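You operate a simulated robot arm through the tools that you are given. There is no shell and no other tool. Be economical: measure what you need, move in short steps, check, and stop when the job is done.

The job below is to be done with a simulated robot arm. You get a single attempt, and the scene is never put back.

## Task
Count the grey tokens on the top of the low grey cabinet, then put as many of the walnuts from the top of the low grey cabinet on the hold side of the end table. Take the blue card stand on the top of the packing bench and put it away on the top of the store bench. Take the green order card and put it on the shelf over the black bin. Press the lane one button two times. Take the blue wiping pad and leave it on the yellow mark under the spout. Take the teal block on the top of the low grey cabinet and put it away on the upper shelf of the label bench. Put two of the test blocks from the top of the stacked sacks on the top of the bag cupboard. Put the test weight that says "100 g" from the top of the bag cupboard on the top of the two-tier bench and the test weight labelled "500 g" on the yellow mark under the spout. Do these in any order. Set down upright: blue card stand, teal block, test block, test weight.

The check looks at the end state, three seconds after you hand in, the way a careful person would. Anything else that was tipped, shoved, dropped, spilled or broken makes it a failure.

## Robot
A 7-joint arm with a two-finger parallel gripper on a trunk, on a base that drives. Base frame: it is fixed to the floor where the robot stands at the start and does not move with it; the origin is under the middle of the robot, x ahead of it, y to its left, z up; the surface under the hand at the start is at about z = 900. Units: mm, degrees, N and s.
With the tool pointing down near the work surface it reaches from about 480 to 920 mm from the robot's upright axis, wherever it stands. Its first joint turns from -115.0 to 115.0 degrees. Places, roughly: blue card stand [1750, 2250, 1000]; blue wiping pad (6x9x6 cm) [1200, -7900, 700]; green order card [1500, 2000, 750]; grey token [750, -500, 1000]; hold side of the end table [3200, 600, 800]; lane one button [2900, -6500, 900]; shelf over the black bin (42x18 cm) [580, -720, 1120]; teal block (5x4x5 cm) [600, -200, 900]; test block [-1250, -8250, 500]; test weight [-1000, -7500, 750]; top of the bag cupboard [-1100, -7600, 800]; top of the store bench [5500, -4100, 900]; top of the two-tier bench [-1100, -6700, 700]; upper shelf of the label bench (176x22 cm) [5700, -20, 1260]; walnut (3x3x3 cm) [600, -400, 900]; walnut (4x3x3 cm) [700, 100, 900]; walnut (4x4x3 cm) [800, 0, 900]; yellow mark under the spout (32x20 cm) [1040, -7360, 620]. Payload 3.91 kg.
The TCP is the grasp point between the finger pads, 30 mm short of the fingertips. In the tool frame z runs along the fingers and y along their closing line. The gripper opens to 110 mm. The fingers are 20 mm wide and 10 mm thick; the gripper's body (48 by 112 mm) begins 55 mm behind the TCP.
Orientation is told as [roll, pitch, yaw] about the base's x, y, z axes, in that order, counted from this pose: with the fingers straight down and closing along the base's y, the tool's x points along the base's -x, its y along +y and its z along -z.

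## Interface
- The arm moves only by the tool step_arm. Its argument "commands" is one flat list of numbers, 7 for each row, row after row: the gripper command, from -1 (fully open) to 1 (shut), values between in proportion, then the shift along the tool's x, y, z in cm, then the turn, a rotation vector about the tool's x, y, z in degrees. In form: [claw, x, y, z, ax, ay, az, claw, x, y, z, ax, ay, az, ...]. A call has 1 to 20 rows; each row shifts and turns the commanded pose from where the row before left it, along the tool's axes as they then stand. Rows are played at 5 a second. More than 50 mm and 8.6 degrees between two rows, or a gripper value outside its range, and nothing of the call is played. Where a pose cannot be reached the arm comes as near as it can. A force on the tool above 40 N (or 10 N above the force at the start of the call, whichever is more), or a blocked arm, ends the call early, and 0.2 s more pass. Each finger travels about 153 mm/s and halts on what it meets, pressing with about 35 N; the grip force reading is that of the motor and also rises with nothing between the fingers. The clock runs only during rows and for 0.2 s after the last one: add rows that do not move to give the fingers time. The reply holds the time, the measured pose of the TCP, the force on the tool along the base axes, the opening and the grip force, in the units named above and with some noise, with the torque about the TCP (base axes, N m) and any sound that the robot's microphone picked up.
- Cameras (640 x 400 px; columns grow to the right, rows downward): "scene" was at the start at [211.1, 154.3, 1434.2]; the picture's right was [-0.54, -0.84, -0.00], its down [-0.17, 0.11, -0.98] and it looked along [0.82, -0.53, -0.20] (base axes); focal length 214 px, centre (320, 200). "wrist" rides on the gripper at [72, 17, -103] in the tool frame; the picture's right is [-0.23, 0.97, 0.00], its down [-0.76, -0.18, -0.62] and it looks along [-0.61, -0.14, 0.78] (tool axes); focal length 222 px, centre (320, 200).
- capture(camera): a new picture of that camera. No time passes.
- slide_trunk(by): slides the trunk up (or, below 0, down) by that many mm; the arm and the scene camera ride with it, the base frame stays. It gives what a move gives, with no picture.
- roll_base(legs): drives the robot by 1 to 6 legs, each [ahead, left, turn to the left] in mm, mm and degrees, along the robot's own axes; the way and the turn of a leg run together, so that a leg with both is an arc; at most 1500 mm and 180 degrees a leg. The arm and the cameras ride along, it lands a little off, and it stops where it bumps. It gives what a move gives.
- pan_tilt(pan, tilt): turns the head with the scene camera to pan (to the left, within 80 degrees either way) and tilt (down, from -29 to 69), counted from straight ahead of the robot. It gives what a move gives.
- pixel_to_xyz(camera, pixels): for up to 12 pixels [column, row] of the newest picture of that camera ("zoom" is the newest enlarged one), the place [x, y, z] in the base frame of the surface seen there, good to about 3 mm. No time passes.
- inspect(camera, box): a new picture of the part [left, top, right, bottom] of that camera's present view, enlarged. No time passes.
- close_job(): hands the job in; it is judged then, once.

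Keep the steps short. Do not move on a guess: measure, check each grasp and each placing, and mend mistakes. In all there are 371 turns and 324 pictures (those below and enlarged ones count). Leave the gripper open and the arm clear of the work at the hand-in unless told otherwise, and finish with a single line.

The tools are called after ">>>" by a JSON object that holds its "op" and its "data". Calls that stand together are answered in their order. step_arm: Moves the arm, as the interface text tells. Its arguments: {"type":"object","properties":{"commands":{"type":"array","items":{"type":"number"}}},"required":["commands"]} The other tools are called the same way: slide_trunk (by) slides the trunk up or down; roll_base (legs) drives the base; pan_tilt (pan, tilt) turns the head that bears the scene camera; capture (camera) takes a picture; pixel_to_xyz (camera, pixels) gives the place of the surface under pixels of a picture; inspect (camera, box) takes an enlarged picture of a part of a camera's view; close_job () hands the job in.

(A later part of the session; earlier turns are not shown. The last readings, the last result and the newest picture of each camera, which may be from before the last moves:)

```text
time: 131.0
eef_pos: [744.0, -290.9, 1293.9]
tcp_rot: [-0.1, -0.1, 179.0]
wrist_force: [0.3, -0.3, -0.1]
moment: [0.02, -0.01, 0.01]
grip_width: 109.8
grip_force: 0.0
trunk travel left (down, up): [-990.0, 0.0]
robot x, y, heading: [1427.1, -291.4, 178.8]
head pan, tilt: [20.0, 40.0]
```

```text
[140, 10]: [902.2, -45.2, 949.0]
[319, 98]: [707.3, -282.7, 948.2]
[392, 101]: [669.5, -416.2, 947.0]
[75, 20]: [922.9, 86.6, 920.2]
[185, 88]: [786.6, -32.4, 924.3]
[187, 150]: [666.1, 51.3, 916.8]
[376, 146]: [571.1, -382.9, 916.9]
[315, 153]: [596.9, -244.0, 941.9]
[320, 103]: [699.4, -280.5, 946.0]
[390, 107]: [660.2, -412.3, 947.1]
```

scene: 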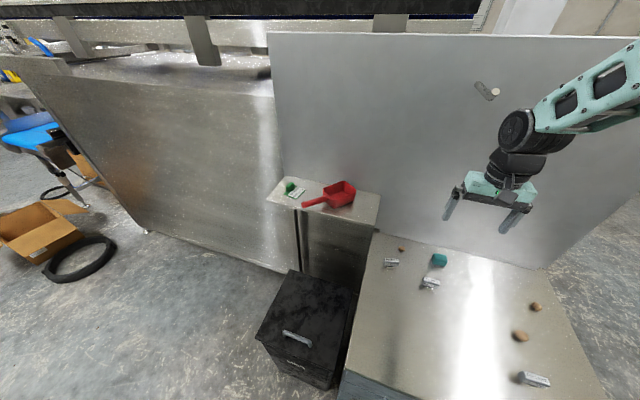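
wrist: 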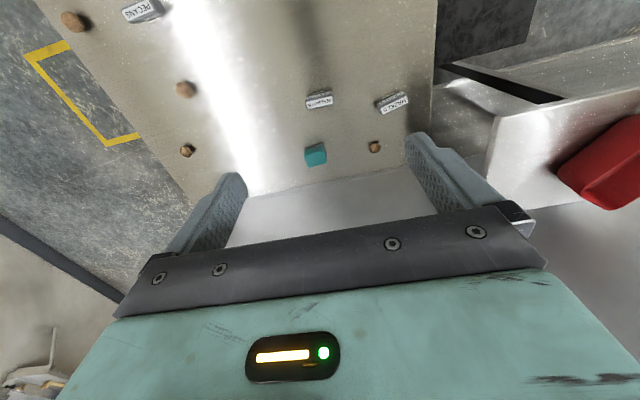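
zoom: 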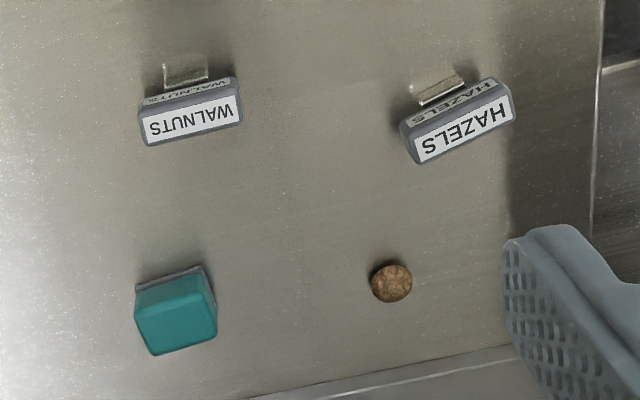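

Three grey labelled tokens are seen: PECANS (902,-45), WALNUTS (707,-283), HAZELS (670,-416). I'll check the whole top for others.

>>> {"op": "pan_tilt", "data": {"pan": 0, "tilt": 50}}

>>> {"op": "capture", "data": {"camera": "scene"}}

>>> {"op": "inspect", "data": {"camera": "scene", "box": [220, 120, 520, 310]}}

```text
time: 131.8
eef_pos: [743.9, -290.3, 1294.7]
tcp_rot: [0.0, 0.0, 179.0]
wrist_force: [0.2, -0.3, 0.6]
moment: [0.03, 0.02, -0.01]
grip_width: 110.0
grip_force: 0.2
trunk travel left (down, up): [-990.0, 0.0]
robot x, y, heading: [1423.9, -290.3, 178.8]
head pan, tilt: [0.0, 50.0]
```

```text
246 pictures are left
```

scene: 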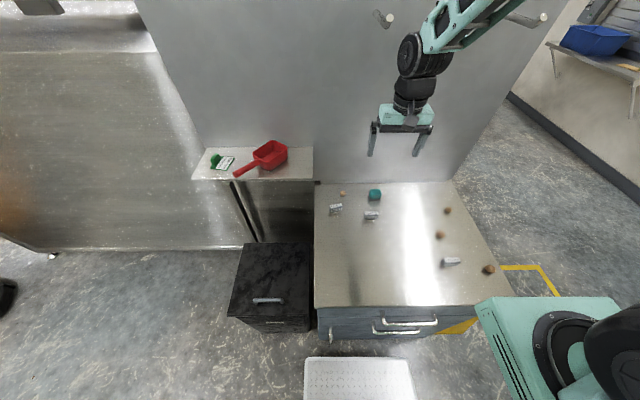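

```text
2.11 times, centred on (370, 215) of scene
```

zoom: 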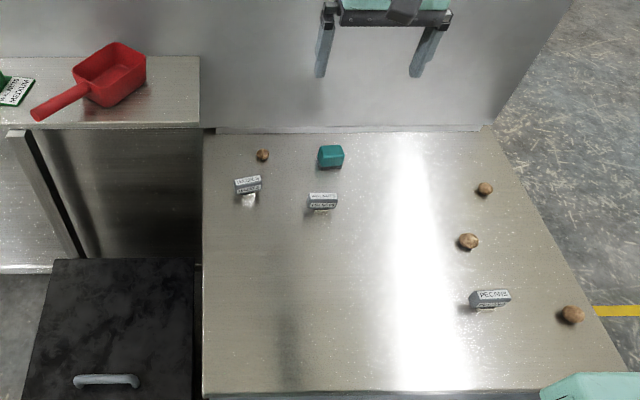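

Count is three tokens, so three walnuts go to the hold side. Move right 320 mm and lower the trunk.

>>> {"op": "roll_base", "data": {"legs": [[0, -310, 0]]}}

>>> {"op": "slide_trunk", "data": {"by": -260}}

>>> {"op": "capture", "data": {"camera": "wrist"}}

```text
time: 133.9
eef_pos: [750.5, 21.6, 1294.6]
tcp_rot: [0.1, 0.1, 178.9]
wrist_force: [-0.4, -0.2, 1.3]
moment: [0.03, 0.01, 0.02]
grip_width: 110.1
grip_force: 0.0
trunk travel left (down, up): [-990.0, 0.0]
robot x, y, heading: [1435.4, 17.5, 178.8]
head pan, tilt: [0.0, 50.0]
```

```text
time: 136.6
eef_pos: [749.2, 22.8, 1035.3]
tcp_rot: [0.1, 0.1, 178.8]
wrist_force: [0.2, -0.3, 0.8]
moment: [0.02, 0.03, 0.0]
grip_width: 110.0
grip_force: 0.1
trunk travel left (down, up): [-730.0, 260.0]
robot x, y, heading: [1433.2, 19.5, 178.6]
head pan, tilt: [0.0, 50.0]
```

```text
244 pictures are left
```

wrist: 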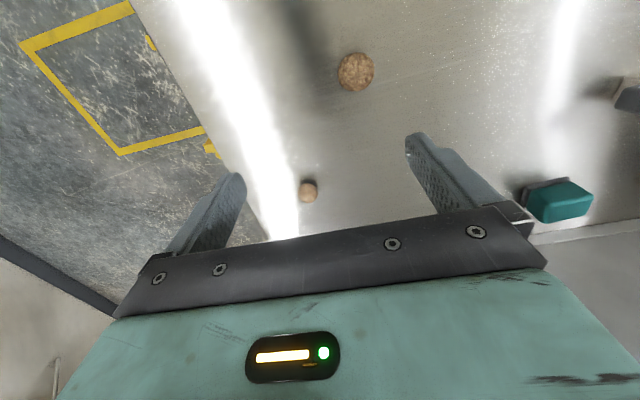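

>>> {"op": "pixel_to_xyz", "data": {"camera": "wrist", "pixels": [[356, 72], [340, 72], [371, 72], [356, 55], [356, 88], [309, 190], [300, 192], [318, 190], [309, 180]]}}

>>> {"op": "inspect", "data": {"camera": "wrist", "box": [280, 40, 400, 210]}}

```text
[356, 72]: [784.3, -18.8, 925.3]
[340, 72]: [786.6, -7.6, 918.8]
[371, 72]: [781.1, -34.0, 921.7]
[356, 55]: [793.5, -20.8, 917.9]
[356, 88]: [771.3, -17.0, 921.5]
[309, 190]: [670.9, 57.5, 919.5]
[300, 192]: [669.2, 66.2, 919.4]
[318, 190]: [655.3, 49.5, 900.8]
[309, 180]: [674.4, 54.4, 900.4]
```

```text
2.35 times, centred on (340, 125) of wrist
```

zoom: 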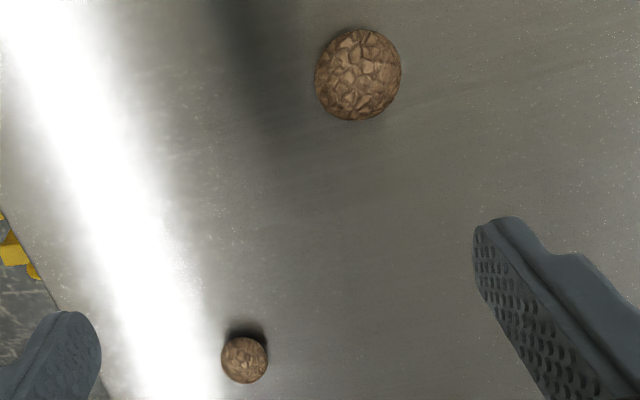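

Walnut B centre ≈(782,-20). Move over and down, opening wide, tips to z≈903.

>>> {"op": "step_arm", "data": {"commands": [-1, 3.39, 2.1, 0, 0, 0, 0, -1, 0, 2.13, 3, 0, 0, 0, -1, 0, 0, 3.5, 0, 0, 0, -1, 0, 0, 0, 0, 0, 0]}}

>>> {"op": "capture", "data": {"camera": "wrist"}}

```text
time: 137.6
eef_pos: [783.4, -22.0, 971.7]
tcp_rot: [0.0, 0.1, 178.9]
wrist_force: [0.5, 0.6, 0.2]
moment: [-0.01, 0.01, 0.0]
grip_width: 110.2
grip_force: 0.0
trunk travel left (down, up): [-730.0, 260.0]
robot x, y, heading: [1435.4, 22.7, 178.6]
head pan, tilt: [0.0, 50.0]
```

```text
242 pictures are left
```

wrist: 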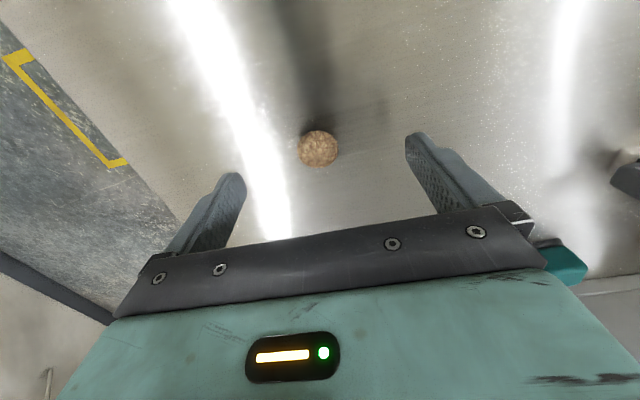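

>>> {"op": "step_arm", "data": {"commands": [-1, 0, 0, 3.9, 0, 0, 0, -1, 0, 0, 0, 0, 0, 0, 0.3, 0, 0, 0, 0, 0, 0, 1, 0, 0, 0, 0, 0, 0, 1, 0, 0, 0, 0, 0, 0, 1, 0, 0, 0, 0, 0, 0]}}

>>> {"op": "capture", "data": {"camera": "wrist"}}

```text
time: 139.0
eef_pos: [783.7, -20.9, 932.4]
tcp_rot: [0.0, 0.0, 178.8]
wrist_force: [-1.0, 0.7, -0.4]
moment: [-0.02, 0.02, -0.01]
grip_width: 27.6
grip_force: 35.2
trunk travel left (down, up): [-730.0, 260.0]
robot x, y, heading: [1434.9, 18.8, 178.7]
head pan, tilt: [0.0, 50.0]
```

```text
241 pictures are left
```

wrist: 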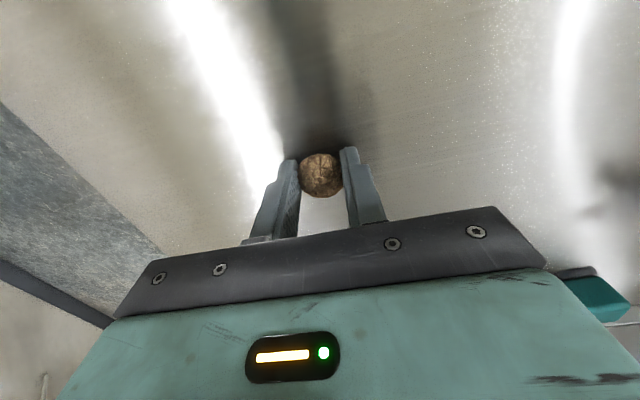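

Held. Lift 200 mm.

>>> {"op": "step_arm", "data": {"commands": [1, 0, 0, -5, 0, 0, 0, 1, 0, 0, -5, 0, 0, 0, 1, 0, 0, -5, 0, 0, 0, 1, 0, 0, -5, 0, 0, 0, 1, 0, 0, 0, 0, 0, 0]}}

>>> {"op": "roll_base", "data": {"legs": [[0, -500, 0], [0, 0, -178]]}}

>>> {"op": "pan_tilt", "data": {"pan": 0, "tilt": 30}}

>>> {"op": "capture", "data": {"camera": "scene"}}

```text
time: 140.2
eef_pos: [780.6, -21.1, 1130.7]
tcp_rot: [0.0, 0.1, 178.8]
wrist_force: [0.3, -0.1, 0.3]
moment: [-0.01, -0.02, 0.02]
grip_width: 30.0
grip_force: 35.0
trunk travel left (down, up): [-730.0, 260.0]
robot x, y, heading: [1435.0, 13.4, 178.9]
head pan, tilt: [0.0, 50.0]
```

```text
time: 150.5
eef_pos: [2095.4, 544.5, 1129.8]
tcp_rot: [0.0, 0.0, -2.6]
wrist_force: [-0.1, 0.3, -0.8]
moment: [0.0, -0.01, 0.0]
grip_width: 30.0
grip_force: 34.5
trunk travel left (down, up): [-730.0, 260.0]
robot x, y, heading: [1446.4, 517.3, -2.5]
head pan, tilt: [0.0, 50.0]
```

```text
time: 151.4
eef_pos: [2094.1, 544.2, 1130.1]
tcp_rot: [0.0, 0.0, -2.6]
wrist_force: [0.0, -0.2, 0.2]
moment: [0.0, 0.0, 0.0]
grip_width: 29.9
grip_force: 35.5
trunk travel left (down, up): [-730.0, 260.0]
robot x, y, heading: [1444.5, 518.1, -2.2]
head pan, tilt: [0.0, 30.0]
```

```text
240 pictures are left
```

scene: 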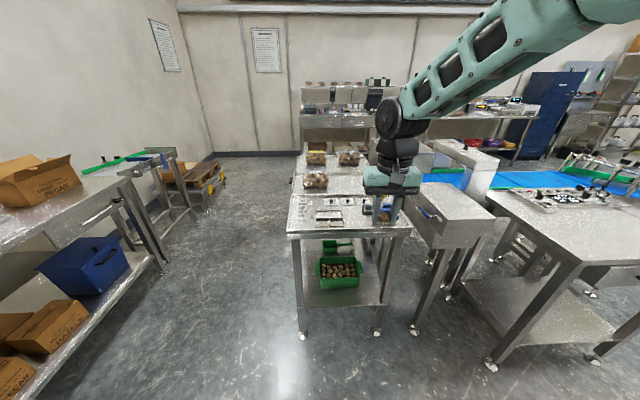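

>>> {"op": "inspect", "data": {"camera": "scene", "box": [270, 130, 450, 250]}}

>>> {"op": "pixel_to_xyz", "data": {"camera": "scene", "pixels": [[290, 230], [295, 198], [308, 150], [405, 232], [320, 180], [330, 210], [313, 155], [345, 157], [370, 215], [300, 335], [378, 333], [350, 190]]}}

```text
3.33 times, centred on (360, 190) of scene
```

zoom: 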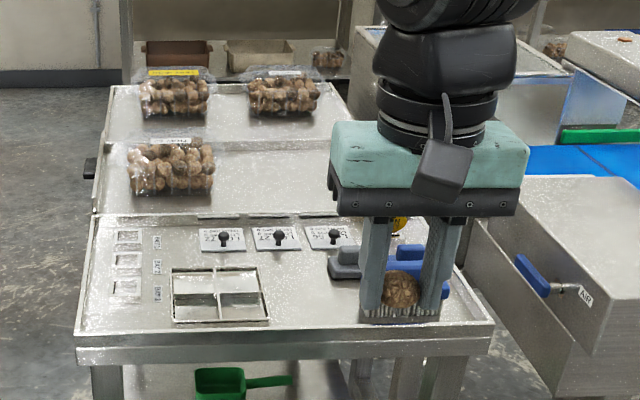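

```text
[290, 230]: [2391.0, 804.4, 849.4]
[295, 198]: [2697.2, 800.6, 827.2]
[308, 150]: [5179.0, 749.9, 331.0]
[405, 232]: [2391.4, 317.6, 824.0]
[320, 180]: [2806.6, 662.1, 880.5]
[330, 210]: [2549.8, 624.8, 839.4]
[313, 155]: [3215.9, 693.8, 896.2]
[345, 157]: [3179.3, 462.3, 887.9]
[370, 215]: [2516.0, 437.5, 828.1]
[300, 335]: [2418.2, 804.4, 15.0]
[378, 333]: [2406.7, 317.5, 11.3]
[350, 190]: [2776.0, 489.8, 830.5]
```

The end table's rear part lies at x≈2750–3350. I'll drive into the aisle at its left side and face it (-y).

>>> {"op": "roll_base", "data": {"legs": [[0, 860, 0], [1500, 0, 2], [230, 0, 0], [0, 0, -90]]}}

>>> {"op": "pan_tilt", "data": {"pan": 0, "tilt": 45}}

>>> {"op": "capture", "data": {"camera": "scene"}}

>>> {"op": "capture", "data": {"camera": "wrist"}}

```text
time: 168.1
eef_pos: [3284.1, 688.2, 1129.2]
tcp_rot: [0.1, 0.0, -89.8]
wrist_force: [-0.5, 0.0, 0.7]
moment: [-0.03, 0.01, -0.04]
grip_width: 30.0
grip_force: 35.1
trunk travel left (down, up): [-730.0, 260.0]
robot x, y, heading: [3226.6, 1338.8, -89.9]
head pan, tilt: [0.0, 30.0]
```

```text
time: 168.9
eef_pos: [3283.3, 687.3, 1128.7]
tcp_rot: [0.0, 0.0, -89.7]
wrist_force: [0.0, -0.2, 0.2]
moment: [-0.01, 0.01, 0.02]
grip_width: 29.6
grip_force: 35.1
trunk travel left (down, up): [-730.0, 260.0]
robot x, y, heading: [3227.6, 1341.2, -89.9]
head pan, tilt: [0.0, 45.0]
```

```text
238 pictures are left
```

scene: 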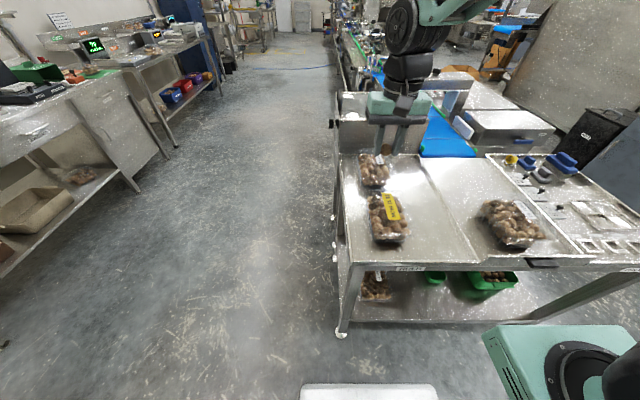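

```text
237 pictures are left
```

wrist: 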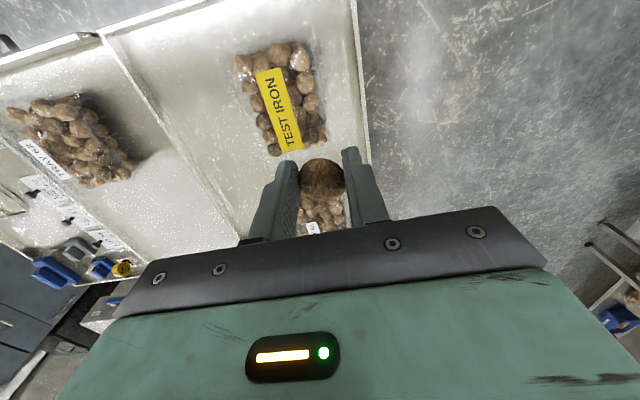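

>>> {"op": "inspect", "data": {"camera": "scene", "box": [330, 150, 560, 300]}}

>>> {"op": "pixel_to_xyz", "data": {"camera": "scene", "pixels": [[345, 262], [345, 160], [420, 160], [470, 255], [388, 215], [388, 242], [373, 170], [368, 190], [440, 230], [410, 200], [405, 240], [358, 240]]}}

```text
2.67 times, centred on (445, 225) of scene
```

zoom: 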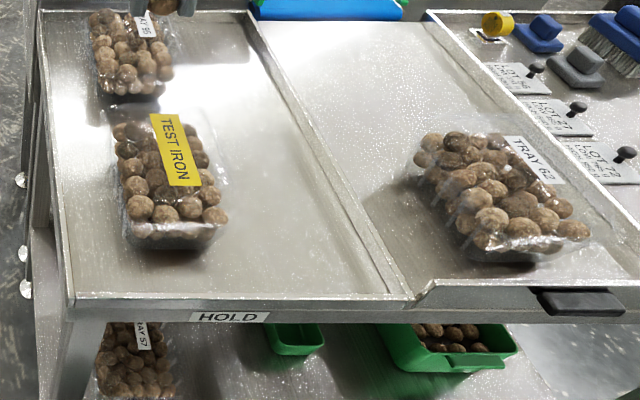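

```text
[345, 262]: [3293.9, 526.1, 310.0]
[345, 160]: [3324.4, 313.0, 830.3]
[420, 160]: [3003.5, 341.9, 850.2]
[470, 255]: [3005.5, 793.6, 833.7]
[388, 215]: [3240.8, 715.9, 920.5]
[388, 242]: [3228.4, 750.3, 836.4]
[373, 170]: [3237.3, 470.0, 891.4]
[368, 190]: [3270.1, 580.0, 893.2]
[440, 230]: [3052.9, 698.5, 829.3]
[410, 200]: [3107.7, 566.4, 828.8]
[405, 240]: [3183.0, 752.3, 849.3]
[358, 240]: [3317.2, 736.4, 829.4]
```

HOLD side: x 3005–3330, surface z≈829, free strip at x≈3090. Move the walnut over (3090, 620) and down to z≈880.

>>> {"op": "step_arm", "data": {"commands": [1, -1.7, -4.6, 0, 0, 0, 0, 1, -1.7, -4.6, 0, 0, 0, 0, 1, -1.7, -4.6, 0, 0, 0, 0, 1, -1.7, -4.6, 0, 0, 0, 0, 1, 0, -0.9, 4, 0, 0, 0, 1, 0, 0, 5, 0, 0, 0, 1, 0, 0, 5, 0, 0, 0, 1, 0, 0, 5, 0, 0, 0, 1, 0, 0, 5, 0, 0, 0, 1, 0, 0, 1, 0, 0, 0, 1, 0, 0, 0, 0, 0, 0]}}

>>> {"op": "capture", "data": {"camera": "wrist"}}

```text
time: 171.3
eef_pos: [3089.2, 620.3, 877.8]
tcp_rot: [0.1, 0.0, -89.8]
wrist_force: [0.6, 1.2, 0.0]
moment: [0.01, -0.02, 0.0]
grip_width: 29.8
grip_force: 35.0
trunk travel left (down, up): [-730.0, 260.0]
robot x, y, heading: [3226.8, 1336.3, -90.0]
head pan, tilt: [0.0, 45.0]
```

```text
235 pictures are left
```

wrist: 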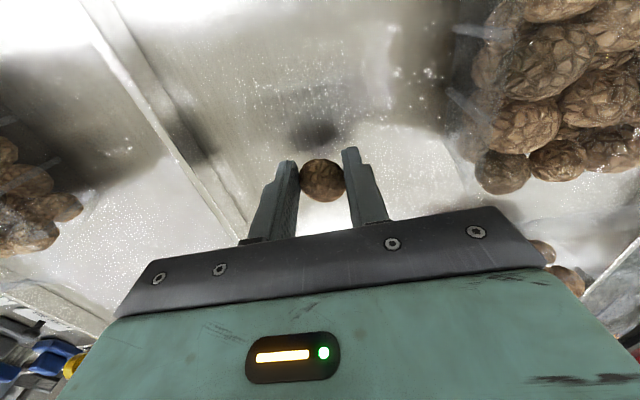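

>>> {"op": "step_arm", "data": {"commands": [1, 0, 0, 1.3, 0, 0, 0, 1, 0, 0, 0.2, 0, 0, 0, 1, 0, 0, 0, 0, 0, 0]}}

```text
time: 172.1
eef_pos: [3089.6, 617.7, 862.7]
tcp_rot: [0.0, 0.0, -89.8]
wrist_force: [-1.0, 0.0, -0.2]
moment: [0.0, 0.04, 0.01]
grip_width: 29.9
grip_force: 34.8
trunk travel left (down, up): [-730.0, 260.0]
robot x, y, heading: [3227.5, 1337.1, -89.7]
head pan, tilt: [0.0, 45.0]
```

>>> {"op": "step_arm", "data": {"commands": [1, 0, 0, 0.3, 0, 0, 0, 0.5, 0, 0, 0, 0, 0, 0, 0, 0, 0, 0, 0, 0, 0, 0, 0, 0, 0, 0, 0, 0]}}

>>> {"op": "capture", "data": {"camera": "wrist"}}

```text
time: 173.1
eef_pos: [3089.5, 618.7, 860.5]
tcp_rot: [0.0, 0.1, -89.8]
wrist_force: [-0.3, 0.1, 0.1]
moment: [-0.05, 0.0, -0.01]
grip_width: 54.9
grip_force: 0.2
trunk travel left (down, up): [-730.0, 260.0]
robot x, y, heading: [3227.6, 1333.3, -89.8]
head pan, tilt: [0.0, 45.0]
```

```text
234 pictures are left
```

wrist: 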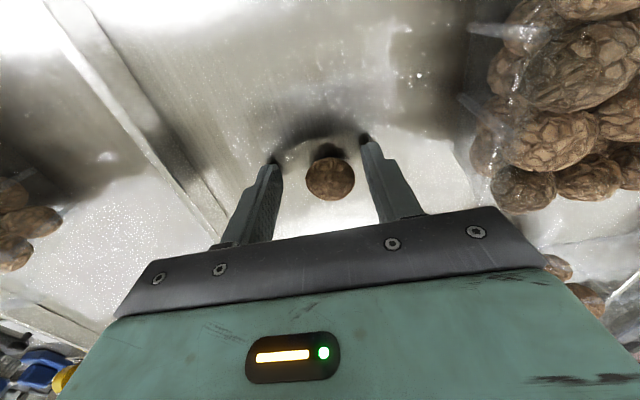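

Walnut placed. Lift clear and go back for the next.

>>> {"op": "step_arm", "data": {"commands": [0, 0, 0, -5, 0, 0, 0, 0, 0, 0, -5, 0, 0, 0, 0, 0, 0, -5, 0, 0, 0, -1, 0, 0, -5, 0, 0, 0, -1, 3, 3.5, 0, 0, 0, 0, -1, 3, 3.5, 0, 0, 0, 0, -1, 0, 4, 0, 0, 0, 0, -1, 0, 0, 0, 0, 0, 0]}}

>>> {"op": "roll_base", "data": {"legs": [[0, -1500, 0], [0, -290, 0], [0, 0, -90], [0, 1310, 0]]}}

>>> {"op": "capture", "data": {"camera": "wrist"}}

```text
time: 174.9
eef_pos: [3200.1, 679.2, 1063.7]
tcp_rot: [0.0, 0.0, -89.9]
wrist_force: [-0.1, -0.1, 0.7]
moment: [-0.02, 0.02, 0.03]
grip_width: 109.9
grip_force: 0.1
trunk travel left (down, up): [-730.0, 260.0]
robot x, y, heading: [3225.0, 1333.7, -89.8]
head pan, tilt: [0.0, 45.0]
```

```text
time: 193.9
eef_pos: [733.6, 109.5, 1062.3]
tcp_rot: [0.0, 0.0, 178.3]
wrist_force: [0.2, -0.8, -0.6]
moment: [0.01, 0.01, 0.03]
grip_width: 109.9
grip_force: 0.2
trunk travel left (down, up): [-730.0, 260.0]
robot x, y, heading: [1389.9, 66.1, 178.5]
head pan, tilt: [0.0, 45.0]
```

```text
233 pictures are left
```

wrist: 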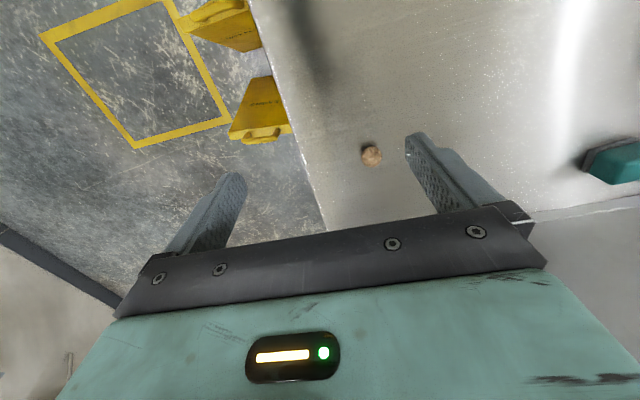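

>>> {"op": "pixel_to_xyz", "data": {"camera": "wrist", "pixels": [[372, 155], [364, 155], [380, 155], [372, 148], [372, 162], [372, 170]]}}

```text
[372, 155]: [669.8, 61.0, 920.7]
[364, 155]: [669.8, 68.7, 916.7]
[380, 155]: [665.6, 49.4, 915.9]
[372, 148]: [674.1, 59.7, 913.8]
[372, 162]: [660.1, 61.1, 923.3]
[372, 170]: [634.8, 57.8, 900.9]
```

Walnut A centre ≈(667,59). Move over and down to z 972.

>>> {"op": "step_arm", "data": {"commands": [-1, -3.25, 2.6, 0, 0, 0, 0, -1, -3.25, 2.65, 0, 0, 0, 0, -1, 0, 0, 4.5, 0, 0, 0, -1, 0, 0, 4.5, 0, 0, 0, -1, 0, 0, 0, 0, 0, 0]}}

>>> {"op": "capture", "data": {"camera": "wrist"}}

```text
time: 195.1
eef_pos: [666.4, 58.7, 970.1]
tcp_rot: [0.0, -0.1, 178.4]
wrist_force: [-0.9, -0.5, 0.1]
moment: [0.0, 0.03, -0.01]
grip_width: 110.2
grip_force: 0.2
trunk travel left (down, up): [-730.0, 260.0]
robot x, y, heading: [1389.2, 59.5, 178.4]
head pan, tilt: [0.0, 45.0]
```

```text
232 pictures are left
```

wrist: 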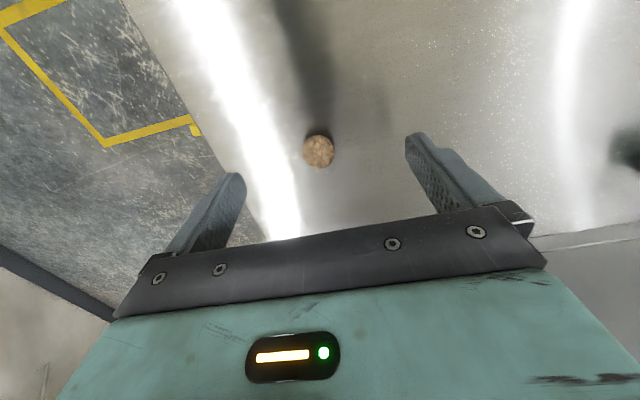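

>>> {"op": "step_arm", "data": {"commands": [-1, 0, 0, 3.8, 0, 0, 0, -1, 0, 0, 0, 0, 0, 0, 0.3, 0, 0, 0, 0, 0, 0, 1, 0, 0, 0, 0, 0, 0, 1, 0, 0, 0, 0, 0, 0, 1, 0, 0, 0, 0, 0, 0]}}

>>> {"op": "capture", "data": {"camera": "wrist"}}

```text
time: 196.5
eef_pos: [668.0, 59.7, 929.7]
tcp_rot: [0.0, 0.0, 178.4]
wrist_force: [-0.5, 0.3, -0.1]
moment: [-0.02, -0.02, 0.04]
grip_width: 22.9
grip_force: 35.1
trunk travel left (down, up): [-730.0, 260.0]
robot x, y, heading: [1389.7, 62.0, 178.5]
head pan, tilt: [0.0, 45.0]
```

```text
231 pictures are left
```

wrist: 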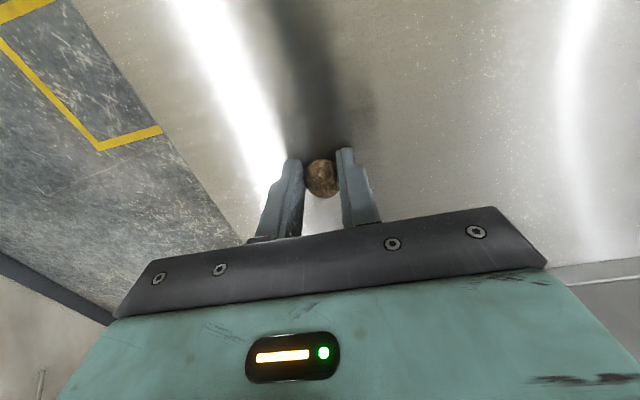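

>>> {"op": "step_arm", "data": {"commands": [1, 0, 0, -5, 0, 0, 0, 1, 0, 0, -5, 0, 0, 0, 1, 0, 0, -5, 0, 0, 0, 1, 0, 0, 0, 0, 0, 0]}}

>>> {"op": "roll_base", "data": {"legs": [[0, -1280, 0], [0, 0, 91.5], [0, 1500, 0], [0, 330, 0]]}}

>>> {"op": "capture", "data": {"camera": "wrist"}}

```text
time: 197.5
eef_pos: [668.8, 56.3, 1083.2]
tcp_rot: [0.0, 0.2, 178.5]
wrist_force: [0.1, -0.8, -0.3]
moment: [-0.03, -0.01, -0.01]
grip_width: 22.5
grip_force: 34.9
trunk travel left (down, up): [-730.0, 260.0]
robot x, y, heading: [1390.3, 58.6, 178.3]
head pan, tilt: [0.0, 45.0]
```

```text
time: 216.5
eef_pos: [3266.5, 607.8, 1082.1]
tcp_rot: [0.1, 0.0, -90.1]
wrist_force: [-0.1, -0.4, 1.0]
moment: [-0.02, 0.01, 0.01]
grip_width: 22.8
grip_force: 35.3
trunk travel left (down, up): [-730.0, 260.0]
robot x, y, heading: [3242.6, 1326.9, -90.2]
head pan, tilt: [0.0, 45.0]
```

```text
230 pictures are left
```

wrist: 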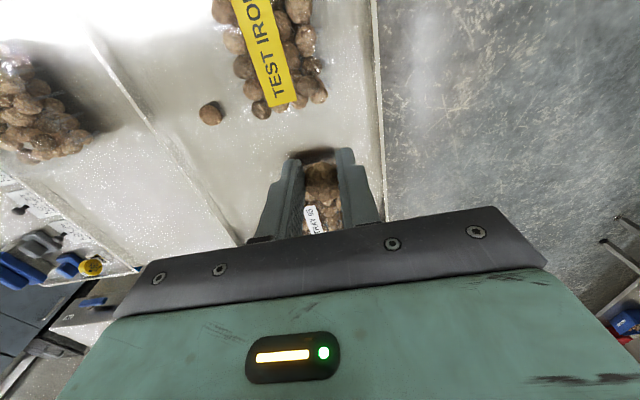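

>>> {"op": "pixel_to_xyz", "data": {"camera": "wrist", "pixels": [[210, 113], [160, 140], [110, 70], [225, 225], [250, 90], [200, 60], [240, 160], [262, 205]]}}

```text
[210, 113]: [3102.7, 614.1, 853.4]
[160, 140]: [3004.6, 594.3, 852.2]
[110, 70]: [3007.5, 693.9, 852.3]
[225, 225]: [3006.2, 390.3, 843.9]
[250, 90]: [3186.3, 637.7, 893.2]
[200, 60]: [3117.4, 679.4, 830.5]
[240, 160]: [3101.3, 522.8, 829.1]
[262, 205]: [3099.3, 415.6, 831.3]
```

Place walnut 2 at about (3085, 500).

>>> {"op": "step_arm", "data": {"commands": [1, -2.7, -4.2, 0, 0, 0, 0, 1, -2.7, -4.2, 0, 0, 0, 0, 1, -2.7, -4.2, 0, 0, 0, 0, 1, -2.7, -4.2, 0, 0, 0, 0, 1, 0, -1.3, 4, 0, 0, 0, 1, 0, 0, 5, 0, 0, 0, 1, 0, 0, 5, 0, 0, 0, 1, 0, 0, 5, 0, 0, 0, 1, 0, 0, 2.5, 0, 0, 0, 1, 0, 0, 0, 0, 0, 0]}}

```text
time: 218.7
eef_pos: [3085.0, 496.5, 868.0]
tcp_rot: [0.0, 0.0, -90.2]
wrist_force: [-0.5, -0.2, 0.0]
moment: [0.03, -0.02, 0.01]
grip_width: 22.5
grip_force: 35.3
trunk travel left (down, up): [-730.0, 260.0]
robot x, y, heading: [3245.0, 1330.8, -90.0]
head pan, tilt: [0.0, 45.0]
```

>>> {"op": "step_arm", "data": {"commands": [1, 0, 0, 0.8, 0, 0, 0, 1, 0, 0, 0, 0, 0, 0, 0.6, 0, 0, 0, 0, 0, 0, 0.2, 0, 0, 0, 0, 0, 0, 0, 0, 0, 0, 0, 0, 0]}}

>>> {"op": "capture", "data": {"camera": "wrist"}}

```text
time: 219.9
eef_pos: [3085.2, 498.6, 861.3]
tcp_rot: [0.0, -0.1, -90.1]
wrist_force: [0.1, 0.2, -0.2]
moment: [0.03, 0.01, -0.01]
grip_width: 55.0
grip_force: 0.2
trunk travel left (down, up): [-730.0, 260.0]
robot x, y, heading: [3239.9, 1328.1, -89.9]
head pan, tilt: [0.0, 45.0]
```

```text
229 pictures are left
```

wrist: 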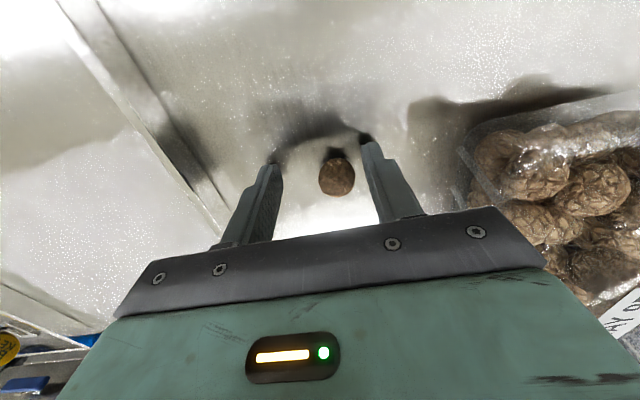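

Walnut 2 placed. For the third I'll take the small one at about (571,-383).

>>> {"op": "step_arm", "data": {"commands": [0, 0, 0, -5, 0, 0, 0, 0, 0, 0, -5, 0, 0, 0, 0, 0, 0, -5, 0, 0, 0, -1, 0, 0, -5, 0, 0, 0, -1, 4, 3, 0, 0, 0, 0, -1, 4, 3, 0, 0, 0, 0, -1, 4, 2, 0, 0, 0, 0, -1, 4, 2, 0, 0, 0, 0, -1, 0, 0, 0, 0, 0, 0]}}

>>> {"op": "roll_base", "data": {"legs": [[0, -1500, 0], [0, -335, 0], [0, 0, -91], [0, 1500, 0], [0, 210, 0]]}}

>>> {"op": "capture", "data": {"camera": "wrist"}}

```text
time: 221.9
eef_pos: [3185.5, 660.4, 1060.6]
tcp_rot: [0.0, -0.1, -90.1]
wrist_force: [0.7, -0.5, -0.5]
moment: [0.02, -0.03, 0.01]
grip_width: 109.9
grip_force: 0.1
trunk travel left (down, up): [-730.0, 260.0]
robot x, y, heading: [3238.8, 1329.8, -90.4]
head pan, tilt: [0.0, 45.0]
```

```text
time: 238.7
eef_pos: [664.0, 818.7, 1060.4]
tcp_rot: [-0.1, 0.0, 174.8]
wrist_force: [-1.2, 0.0, 0.0]
moment: [0.01, 0.03, 0.01]
grip_width: 109.9
grip_force: 0.0
trunk travel left (down, up): [-730.0, 260.0]
robot x, y, heading: [1321.5, 702.7, 174.8]
head pan, tilt: [0.0, 45.0]
stopped in leg 4: the robot was blocked; the commanded pose is now the measured one
```

```text
228 pictures are left
```

wrist: 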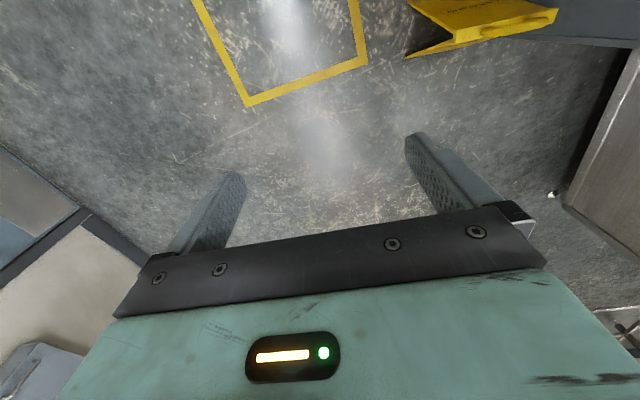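

Blocked: my heading drifted and the base's corner may have touched the WET FLOOR sign. Back off +y and look.

>>> {"op": "roll_base", "data": {"legs": [[0, -150, 0]]}}

>>> {"op": "pan_tilt", "data": {"pan": 20, "tilt": 60}}

>>> {"op": "capture", "data": {"camera": "scene"}}

```text
time: 240.1
eef_pos: [675.8, 966.5, 1060.3]
tcp_rot: [0.0, 0.0, 175.0]
wrist_force: [-0.9, -0.3, -0.3]
moment: [-0.01, -0.01, -0.01]
grip_width: 109.9
grip_force: 0.0
trunk travel left (down, up): [-730.0, 260.0]
robot x, y, heading: [1338.7, 854.8, 175.1]
head pan, tilt: [0.0, 45.0]
```

```text
time: 240.9
eef_pos: [676.1, 965.7, 1059.2]
tcp_rot: [0.0, 0.0, 175.0]
wrist_force: [-0.7, 0.7, 0.3]
moment: [0.02, 0.0, -0.03]
grip_width: 110.3
grip_force: 0.1
trunk travel left (down, up): [-730.0, 260.0]
robot x, y, heading: [1334.9, 851.0, 174.9]
head pan, tilt: [20.0, 60.0]
```

```text
227 pictures are left
```

scene: 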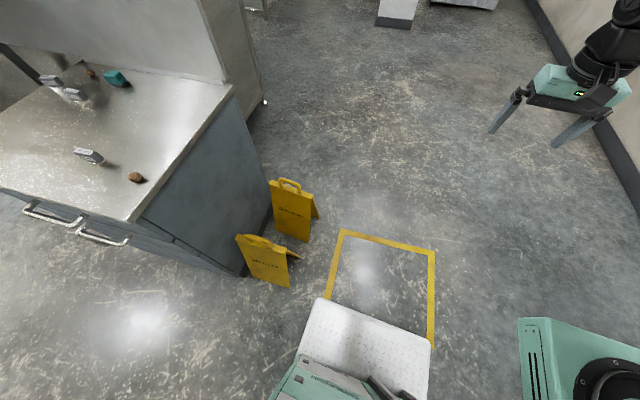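

>>> {"op": "inspect", "data": {"camera": "scene", "box": [220, 165, 350, 295]}}

>>> {"op": "pixel_to_xyz", "data": {"camera": "scene", "pixels": [[247, 275], [288, 286], [300, 258], [238, 236], [288, 250], [275, 228], [307, 240], [318, 217], [271, 184], [312, 198], [262, 262]]}}

```text
3.08 times, centred on (285, 230) of scene
```

zoom: 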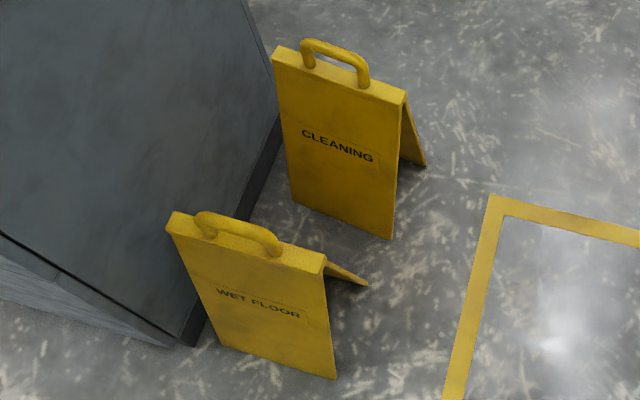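

```text
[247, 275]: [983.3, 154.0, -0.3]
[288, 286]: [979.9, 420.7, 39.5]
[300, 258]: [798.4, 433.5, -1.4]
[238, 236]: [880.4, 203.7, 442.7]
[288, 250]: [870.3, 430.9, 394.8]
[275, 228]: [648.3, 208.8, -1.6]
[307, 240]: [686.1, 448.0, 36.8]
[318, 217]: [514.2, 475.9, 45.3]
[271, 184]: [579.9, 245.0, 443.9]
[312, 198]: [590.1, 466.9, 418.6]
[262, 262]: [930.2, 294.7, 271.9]
```

WET FLOOR is unmoved within a centimetre. The CLEANING sign is off by about (-26,+29) mm and 3°. I'll set it back now by its handle: drive to face it from +y.

>>> {"op": "roll_base", "data": {"legs": [[0, -250, 0], [0, 0, 95], [0, -700, 0]]}}

>>> {"op": "pan_tilt", "data": {"pan": 0, "tilt": 50}}

>>> {"op": "capture", "data": {"camera": "scene"}}

>>> {"op": "capture", "data": {"camera": "wrist"}}

```text
time: 250.2
eef_pos: [582.0, 443.6, 1061.4]
tcp_rot: [0.0, 0.0, -90.2]
wrist_force: [0.4, -0.8, -0.5]
moment: [0.01, -0.02, 0.04]
grip_width: 110.0
grip_force: 0.0
trunk travel left (down, up): [-730.0, 260.0]
robot x, y, heading: [640.1, 1110.8, -90.1]
head pan, tilt: [20.0, 60.0]
```

```text
time: 251.1
eef_pos: [582.3, 443.4, 1061.1]
tcp_rot: [0.0, 0.0, -90.3]
wrist_force: [-0.1, -0.4, -0.3]
moment: [-0.01, 0.04, 0.0]
grip_width: 109.8
grip_force: 0.0
trunk travel left (down, up): [-730.0, 260.0]
robot x, y, heading: [641.5, 1111.9, -90.2]
head pan, tilt: [0.0, 50.0]
```

```text
225 pictures are left
```

scene: 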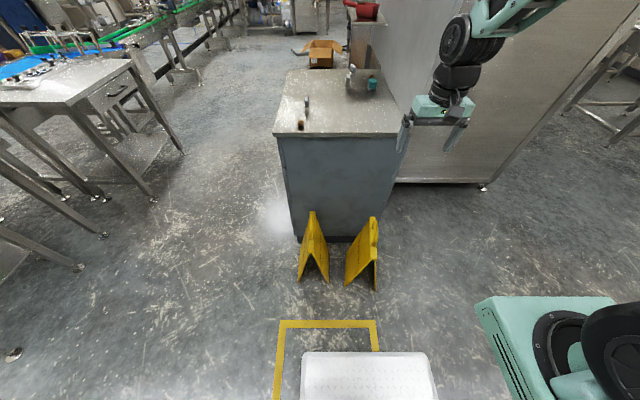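

```text
224 pictures are left
```

wrist: 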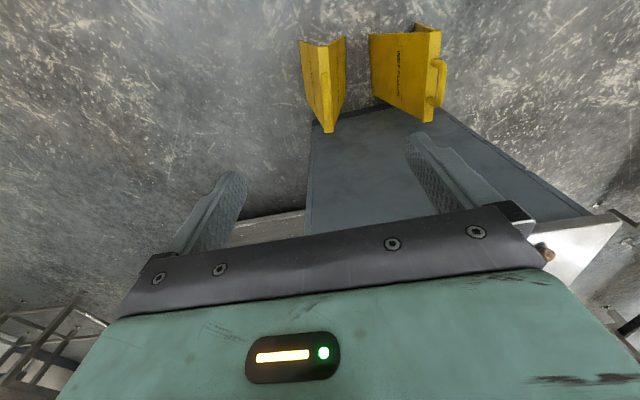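

>>> {"op": "slide_trunk", "data": {"by": -400}}

>>> {"op": "capture", "data": {"camera": "wrist"}}

```text
time: 254.9
eef_pos: [583.0, 443.7, 659.8]
tcp_rot: [0.0, 0.0, -90.2]
wrist_force: [-0.1, -0.5, -1.1]
moment: [-0.04, 0.04, 0.02]
grip_width: 109.8
grip_force: 0.2
trunk travel left (down, up): [-330.0, 660.0]
robot x, y, heading: [640.6, 1115.7, -90.1]
head pan, tilt: [0.0, 50.0]
```

```text
223 pictures are left
```

wrist: 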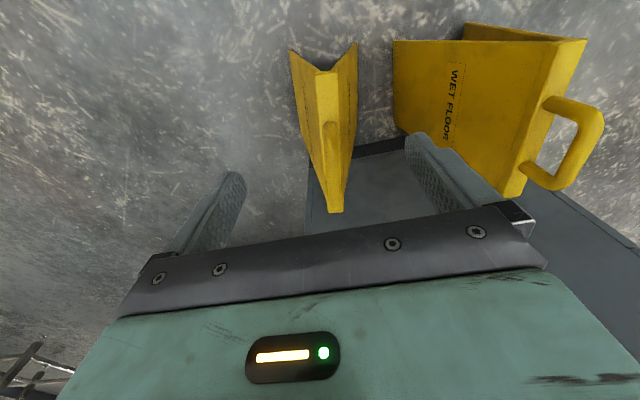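

>>> {"op": "inspect", "data": {"camera": "wrist", "box": [280, 40, 370, 220]}}

>>> {"op": "pixel_to_xyz", "data": {"camera": "wrist", "pixels": [[326, 72], [317, 76], [338, 73], [330, 210], [343, 208], [330, 130], [333, 165], [332, 185], [331, 122], [289, 52], [355, 45], [337, 212]]}}

```text
2.22 times, centred on (325, 130) of wrist
```

zoom: 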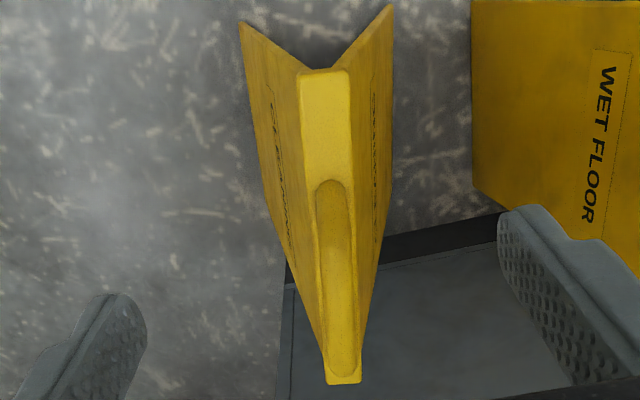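

```text
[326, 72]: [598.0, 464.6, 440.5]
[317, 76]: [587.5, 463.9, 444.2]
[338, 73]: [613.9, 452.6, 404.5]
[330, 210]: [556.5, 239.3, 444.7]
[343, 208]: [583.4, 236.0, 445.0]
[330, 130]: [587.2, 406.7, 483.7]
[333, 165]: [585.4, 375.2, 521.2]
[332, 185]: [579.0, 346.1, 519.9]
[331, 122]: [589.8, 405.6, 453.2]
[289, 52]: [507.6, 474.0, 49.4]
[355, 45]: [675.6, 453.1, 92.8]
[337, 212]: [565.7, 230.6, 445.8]
```

The sign's top runs from (600,464) to (570,236): 7.5° off, centre (585,350); original centre (607,328), 0°. Move over the handle (z 521), turning the tool to match.

>>> {"op": "step_arm", "data": {"commands": [-1, -4.6, 0, 0, 0, 0, 0, -1, -4.6, 0, 0, 0, 0, 7.5, -1, 0, 0, 4.5, 0, 0, 0, -1, 0, 0, 4.5, 0, 0, 0, -1, 0, 0, 0, 0, 0, 0]}}

>>> {"op": "capture", "data": {"camera": "wrist"}}

```text
time: 256.1
eef_pos: [584.2, 351.3, 570.2]
tcp_rot: [-0.1, 0.0, -97.8]
wrist_force: [0.0, 0.4, 0.3]
moment: [0.0, -0.01, 0.0]
grip_width: 109.7
grip_force: 0.0
trunk travel left (down, up): [-330.0, 660.0]
robot x, y, heading: [642.3, 1109.2, -90.4]
head pan, tilt: [0.0, 50.0]
```

```text
221 pictures are left
```

wrist: 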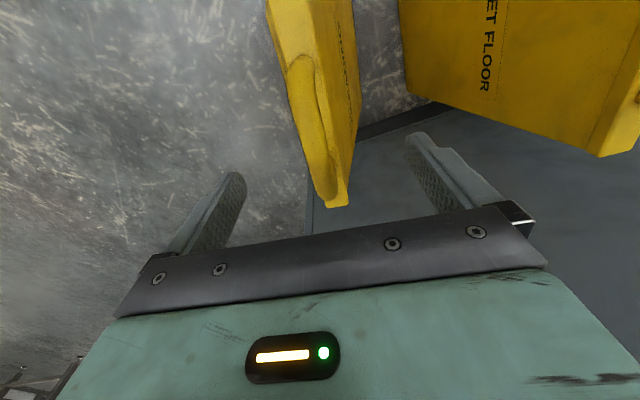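

>>> {"op": "step_arm", "data": {"commands": [-1, 0, 0, 3.2, 0, 0, 0, -1, 0, 0, 3.0, 0, 0, 0, -1, 0, 0, 0, 0, 0, 0, 0.2, 0, 0, 0, 0, 0, 0, 1, 0, 0, 0, 0, 0, 0, 1, 0, 0, 0, 0, 0, 0, 1, 0, 0, 0, 0, 0, 0]}}

>>> {"op": "capture", "data": {"camera": "wrist"}}

```text
time: 257.7
eef_pos: [582.4, 351.8, 507.3]
tcp_rot: [0.0, 0.0, -97.7]
wrist_force: [-0.7, 0.6, 0.1]
moment: [-0.04, 0.05, -0.07]
grip_width: 19.4
grip_force: 34.8
trunk travel left (down, up): [-330.0, 660.0]
robot x, y, heading: [639.5, 1114.1, -90.3]
head pan, tilt: [0.0, 50.0]
```

```text
220 pictures are left
```

wrist: 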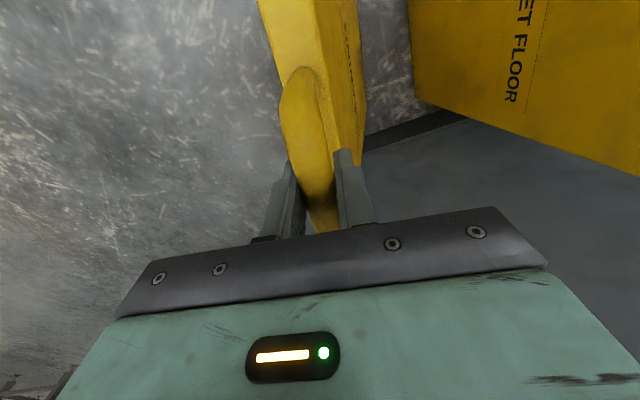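

Gripped at 19.4 mm. Lift 15 mm and check the load.

>>> {"op": "step_arm", "data": {"commands": [1, 0, 0, -0.8, 0, 0, 0, 1, 0, 0, -0.7, 0, 0, 0, 1, 0, 0, 0, 0, 0, 0]}}

```text
time: 258.5
eef_pos: [582.4, 352.6, 521.5]
tcp_rot: [0.1, 0.2, -97.7]
wrist_force: [-0.1, 0.6, -5.7]
moment: [0.05, 0.02, 0.02]
grip_width: 19.4
grip_force: 35.3
trunk travel left (down, up): [-330.0, 660.0]
robot x, y, heading: [639.5, 1112.4, -90.5]
head pan, tilt: [0.0, 50.0]
```

Lifted (5.7 N). Turn back 7.5°, shift (+22,-22) mm, and lower.

>>> {"op": "step_arm", "data": {"commands": [1, 0, 0, 0, 0, 0, -7.5, 1, -1.1, 1.1, 0, 0, 0, 0, 1, -1.1, 1.1, 0, 0, 0, 0, 1, 0, 0, 0.7, 0, 0, 0, 1, 0, 0, 0.6, 0, 0, 0, 1, 0, 0, 0, 0, 0, 0]}}

```text
time: 259.9
eef_pos: [605.2, 329.2, 510.1]
tcp_rot: [0.0, 0.0, -90.2]
wrist_force: [0.3, -1.0, -6.0]
moment: [0.06, 0.04, 0.04]
grip_width: 19.2
grip_force: 34.8
trunk travel left (down, up): [-330.0, 660.0]
robot x, y, heading: [640.9, 1111.9, -90.2]
head pan, tilt: [0.0, 50.0]
```

>>> {"op": "step_arm", "data": {"commands": [1, 0, 0, 0.25, 0, 0, 0, 1, 0, 0, 0.1, 0, 0, 0, 1, 0, 0, 0, 0, 0, 0]}}

```text
time: 260.7
eef_pos: [602.8, 329.5, 506.3]
tcp_rot: [-0.1, 0.0, -90.3]
wrist_force: [-0.2, -0.2, -1.4]
moment: [0.45, 0.0, 0.06]
grip_width: 19.7
grip_force: 35.0
trunk travel left (down, up): [-330.0, 660.0]
robot x, y, heading: [641.0, 1107.5, -90.0]
head pan, tilt: [0.0, 50.0]
```

On the floor now. Open and rise.

>>> {"op": "step_arm", "data": {"commands": [0.4, 0, 0, 0.05, 0, 0, 0, 0, 0, 0, 0, 0, 0, 0, -0.5, 0, 0, 0, 0, 0, 0, -0.5, 0, 0, -5, 0, 0, 0, -0.5, 0, 0, -5, 0, 0, 0, -0.5, 0, 0, -5, 0, 0, 0, -1, 0, 0, 0, 0, 0, 0]}}

>>> {"op": "slide_trunk", "data": {"by": 400}}

>>> {"op": "capture", "data": {"camera": "scene"}}

>>> {"op": "capture", "data": {"camera": "wrist"}}

```text
time: 262.3
eef_pos: [602.6, 328.3, 658.5]
tcp_rot: [0.0, 0.1, -90.2]
wrist_force: [-1.1, -0.3, -0.1]
moment: [0.0, -0.01, -0.01]
grip_width: 110.2
grip_force: 0.1
trunk travel left (down, up): [-330.0, 660.0]
robot x, y, heading: [638.0, 1111.9, -90.2]
head pan, tilt: [0.0, 50.0]
```

```text
time: 266.1
eef_pos: [602.4, 328.1, 1057.0]
tcp_rot: [0.0, 0.1, -90.2]
wrist_force: [-0.5, 0.0, 0.1]
moment: [0.01, 0.01, -0.01]
grip_width: 110.1
grip_force: 0.1
trunk travel left (down, up): [-730.0, 260.0]
robot x, y, heading: [640.3, 1116.5, -90.4]
head pan, tilt: [0.0, 50.0]
```

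```text
219 pictures are left
```

scene: 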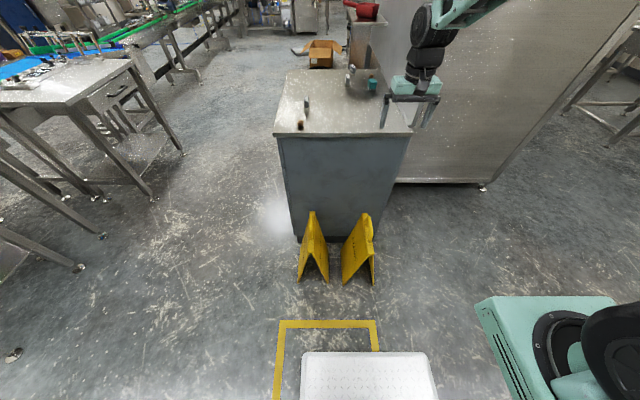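

```text
218 pictures are left
```

wrist: 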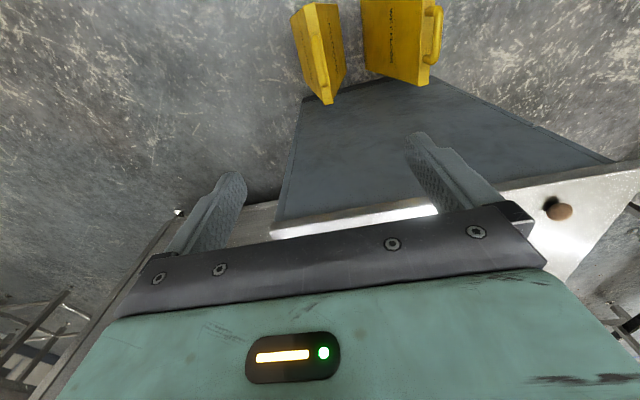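

>>> {"op": "pixel_to_xyz", "data": {"camera": "scene", "pixels": [[343, 282], [374, 283], [370, 242], [360, 216], [357, 250], [310, 280], [300, 278]]}}

>>> {"op": "inspect", "data": {"camera": "scene", "box": [285, 200, 395, 290]}}

```text
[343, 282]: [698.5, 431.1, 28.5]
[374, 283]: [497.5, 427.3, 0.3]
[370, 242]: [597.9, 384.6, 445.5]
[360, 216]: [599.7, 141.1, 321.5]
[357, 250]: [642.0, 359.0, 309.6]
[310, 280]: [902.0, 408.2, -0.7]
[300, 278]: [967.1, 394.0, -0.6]
```

```text
4.44 times, centred on (340, 245) of scene
```

zoom: 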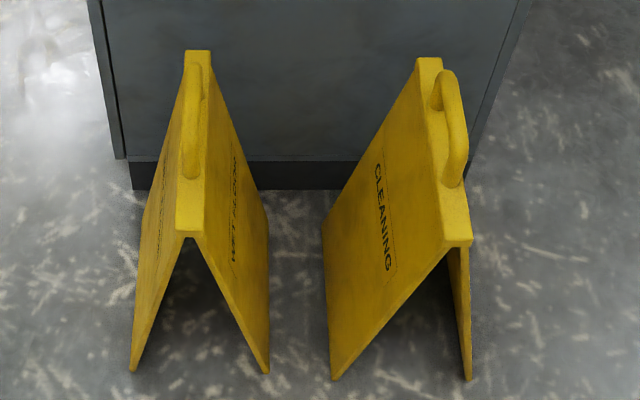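

The sign is back within a few millimetres. Now to the far side of the cabinet for walnut D, keeping extra clearance (x≈1500).

>>> {"op": "roll_base", "data": {"legs": [[0, 880, 0], [0, 0, -90]]}}

```text
time: 274.6
eef_pos: [746.3, 1135.9, 1057.4]
tcp_rot: [0.0, 0.0, -179.6]
wrist_force: [-0.3, 0.3, -0.3]
moment: [0.03, 0.0, -0.04]
grip_width: 110.0
grip_force: 0.0
trunk travel left (down, up): [-730.0, 260.0]
robot x, y, heading: [1526.2, 1107.8, -179.7]
head pan, tilt: [0.0, 50.0]
```

>>> {"op": "roll_base", "data": {"legs": [[0, 1500, 0], [130, 0, 0]]}}

>>> {"op": "capture", "data": {"camera": "wrist"}}

```text
time: 282.9
eef_pos: [628.1, -363.0, 1056.9]
tcp_rot: [0.0, 0.1, -179.3]
wrist_force: [0.1, 0.4, -0.3]
moment: [0.0, -0.05, -0.01]
grip_width: 110.1
grip_force: 0.0
trunk travel left (down, up): [-730.0, 260.0]
robot x, y, heading: [1411.2, -384.9, -179.5]
head pan, tilt: [0.0, 50.0]
```

```text
216 pictures are left
```

wrist: 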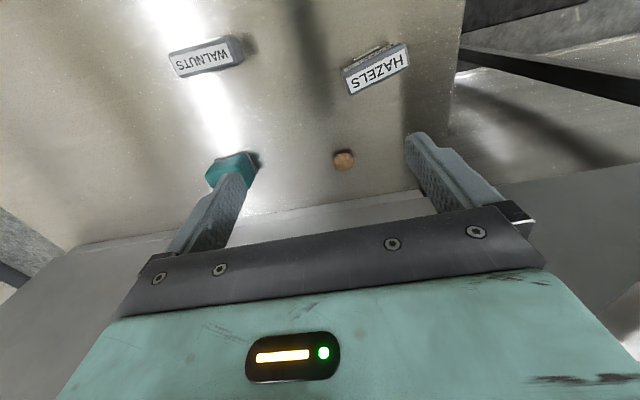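

>>> {"op": "pixel_to_xyz", "data": {"camera": "wrist", "pixels": [[344, 160], [336, 160], [353, 160], [344, 153], [344, 168], [235, 170], [400, 70], [355, 85]]}}

```text
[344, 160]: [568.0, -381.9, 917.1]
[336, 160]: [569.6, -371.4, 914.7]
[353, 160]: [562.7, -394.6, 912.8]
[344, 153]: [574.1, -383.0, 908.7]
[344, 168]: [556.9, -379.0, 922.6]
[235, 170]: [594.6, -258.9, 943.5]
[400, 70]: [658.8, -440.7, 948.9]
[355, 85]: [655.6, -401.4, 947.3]
```

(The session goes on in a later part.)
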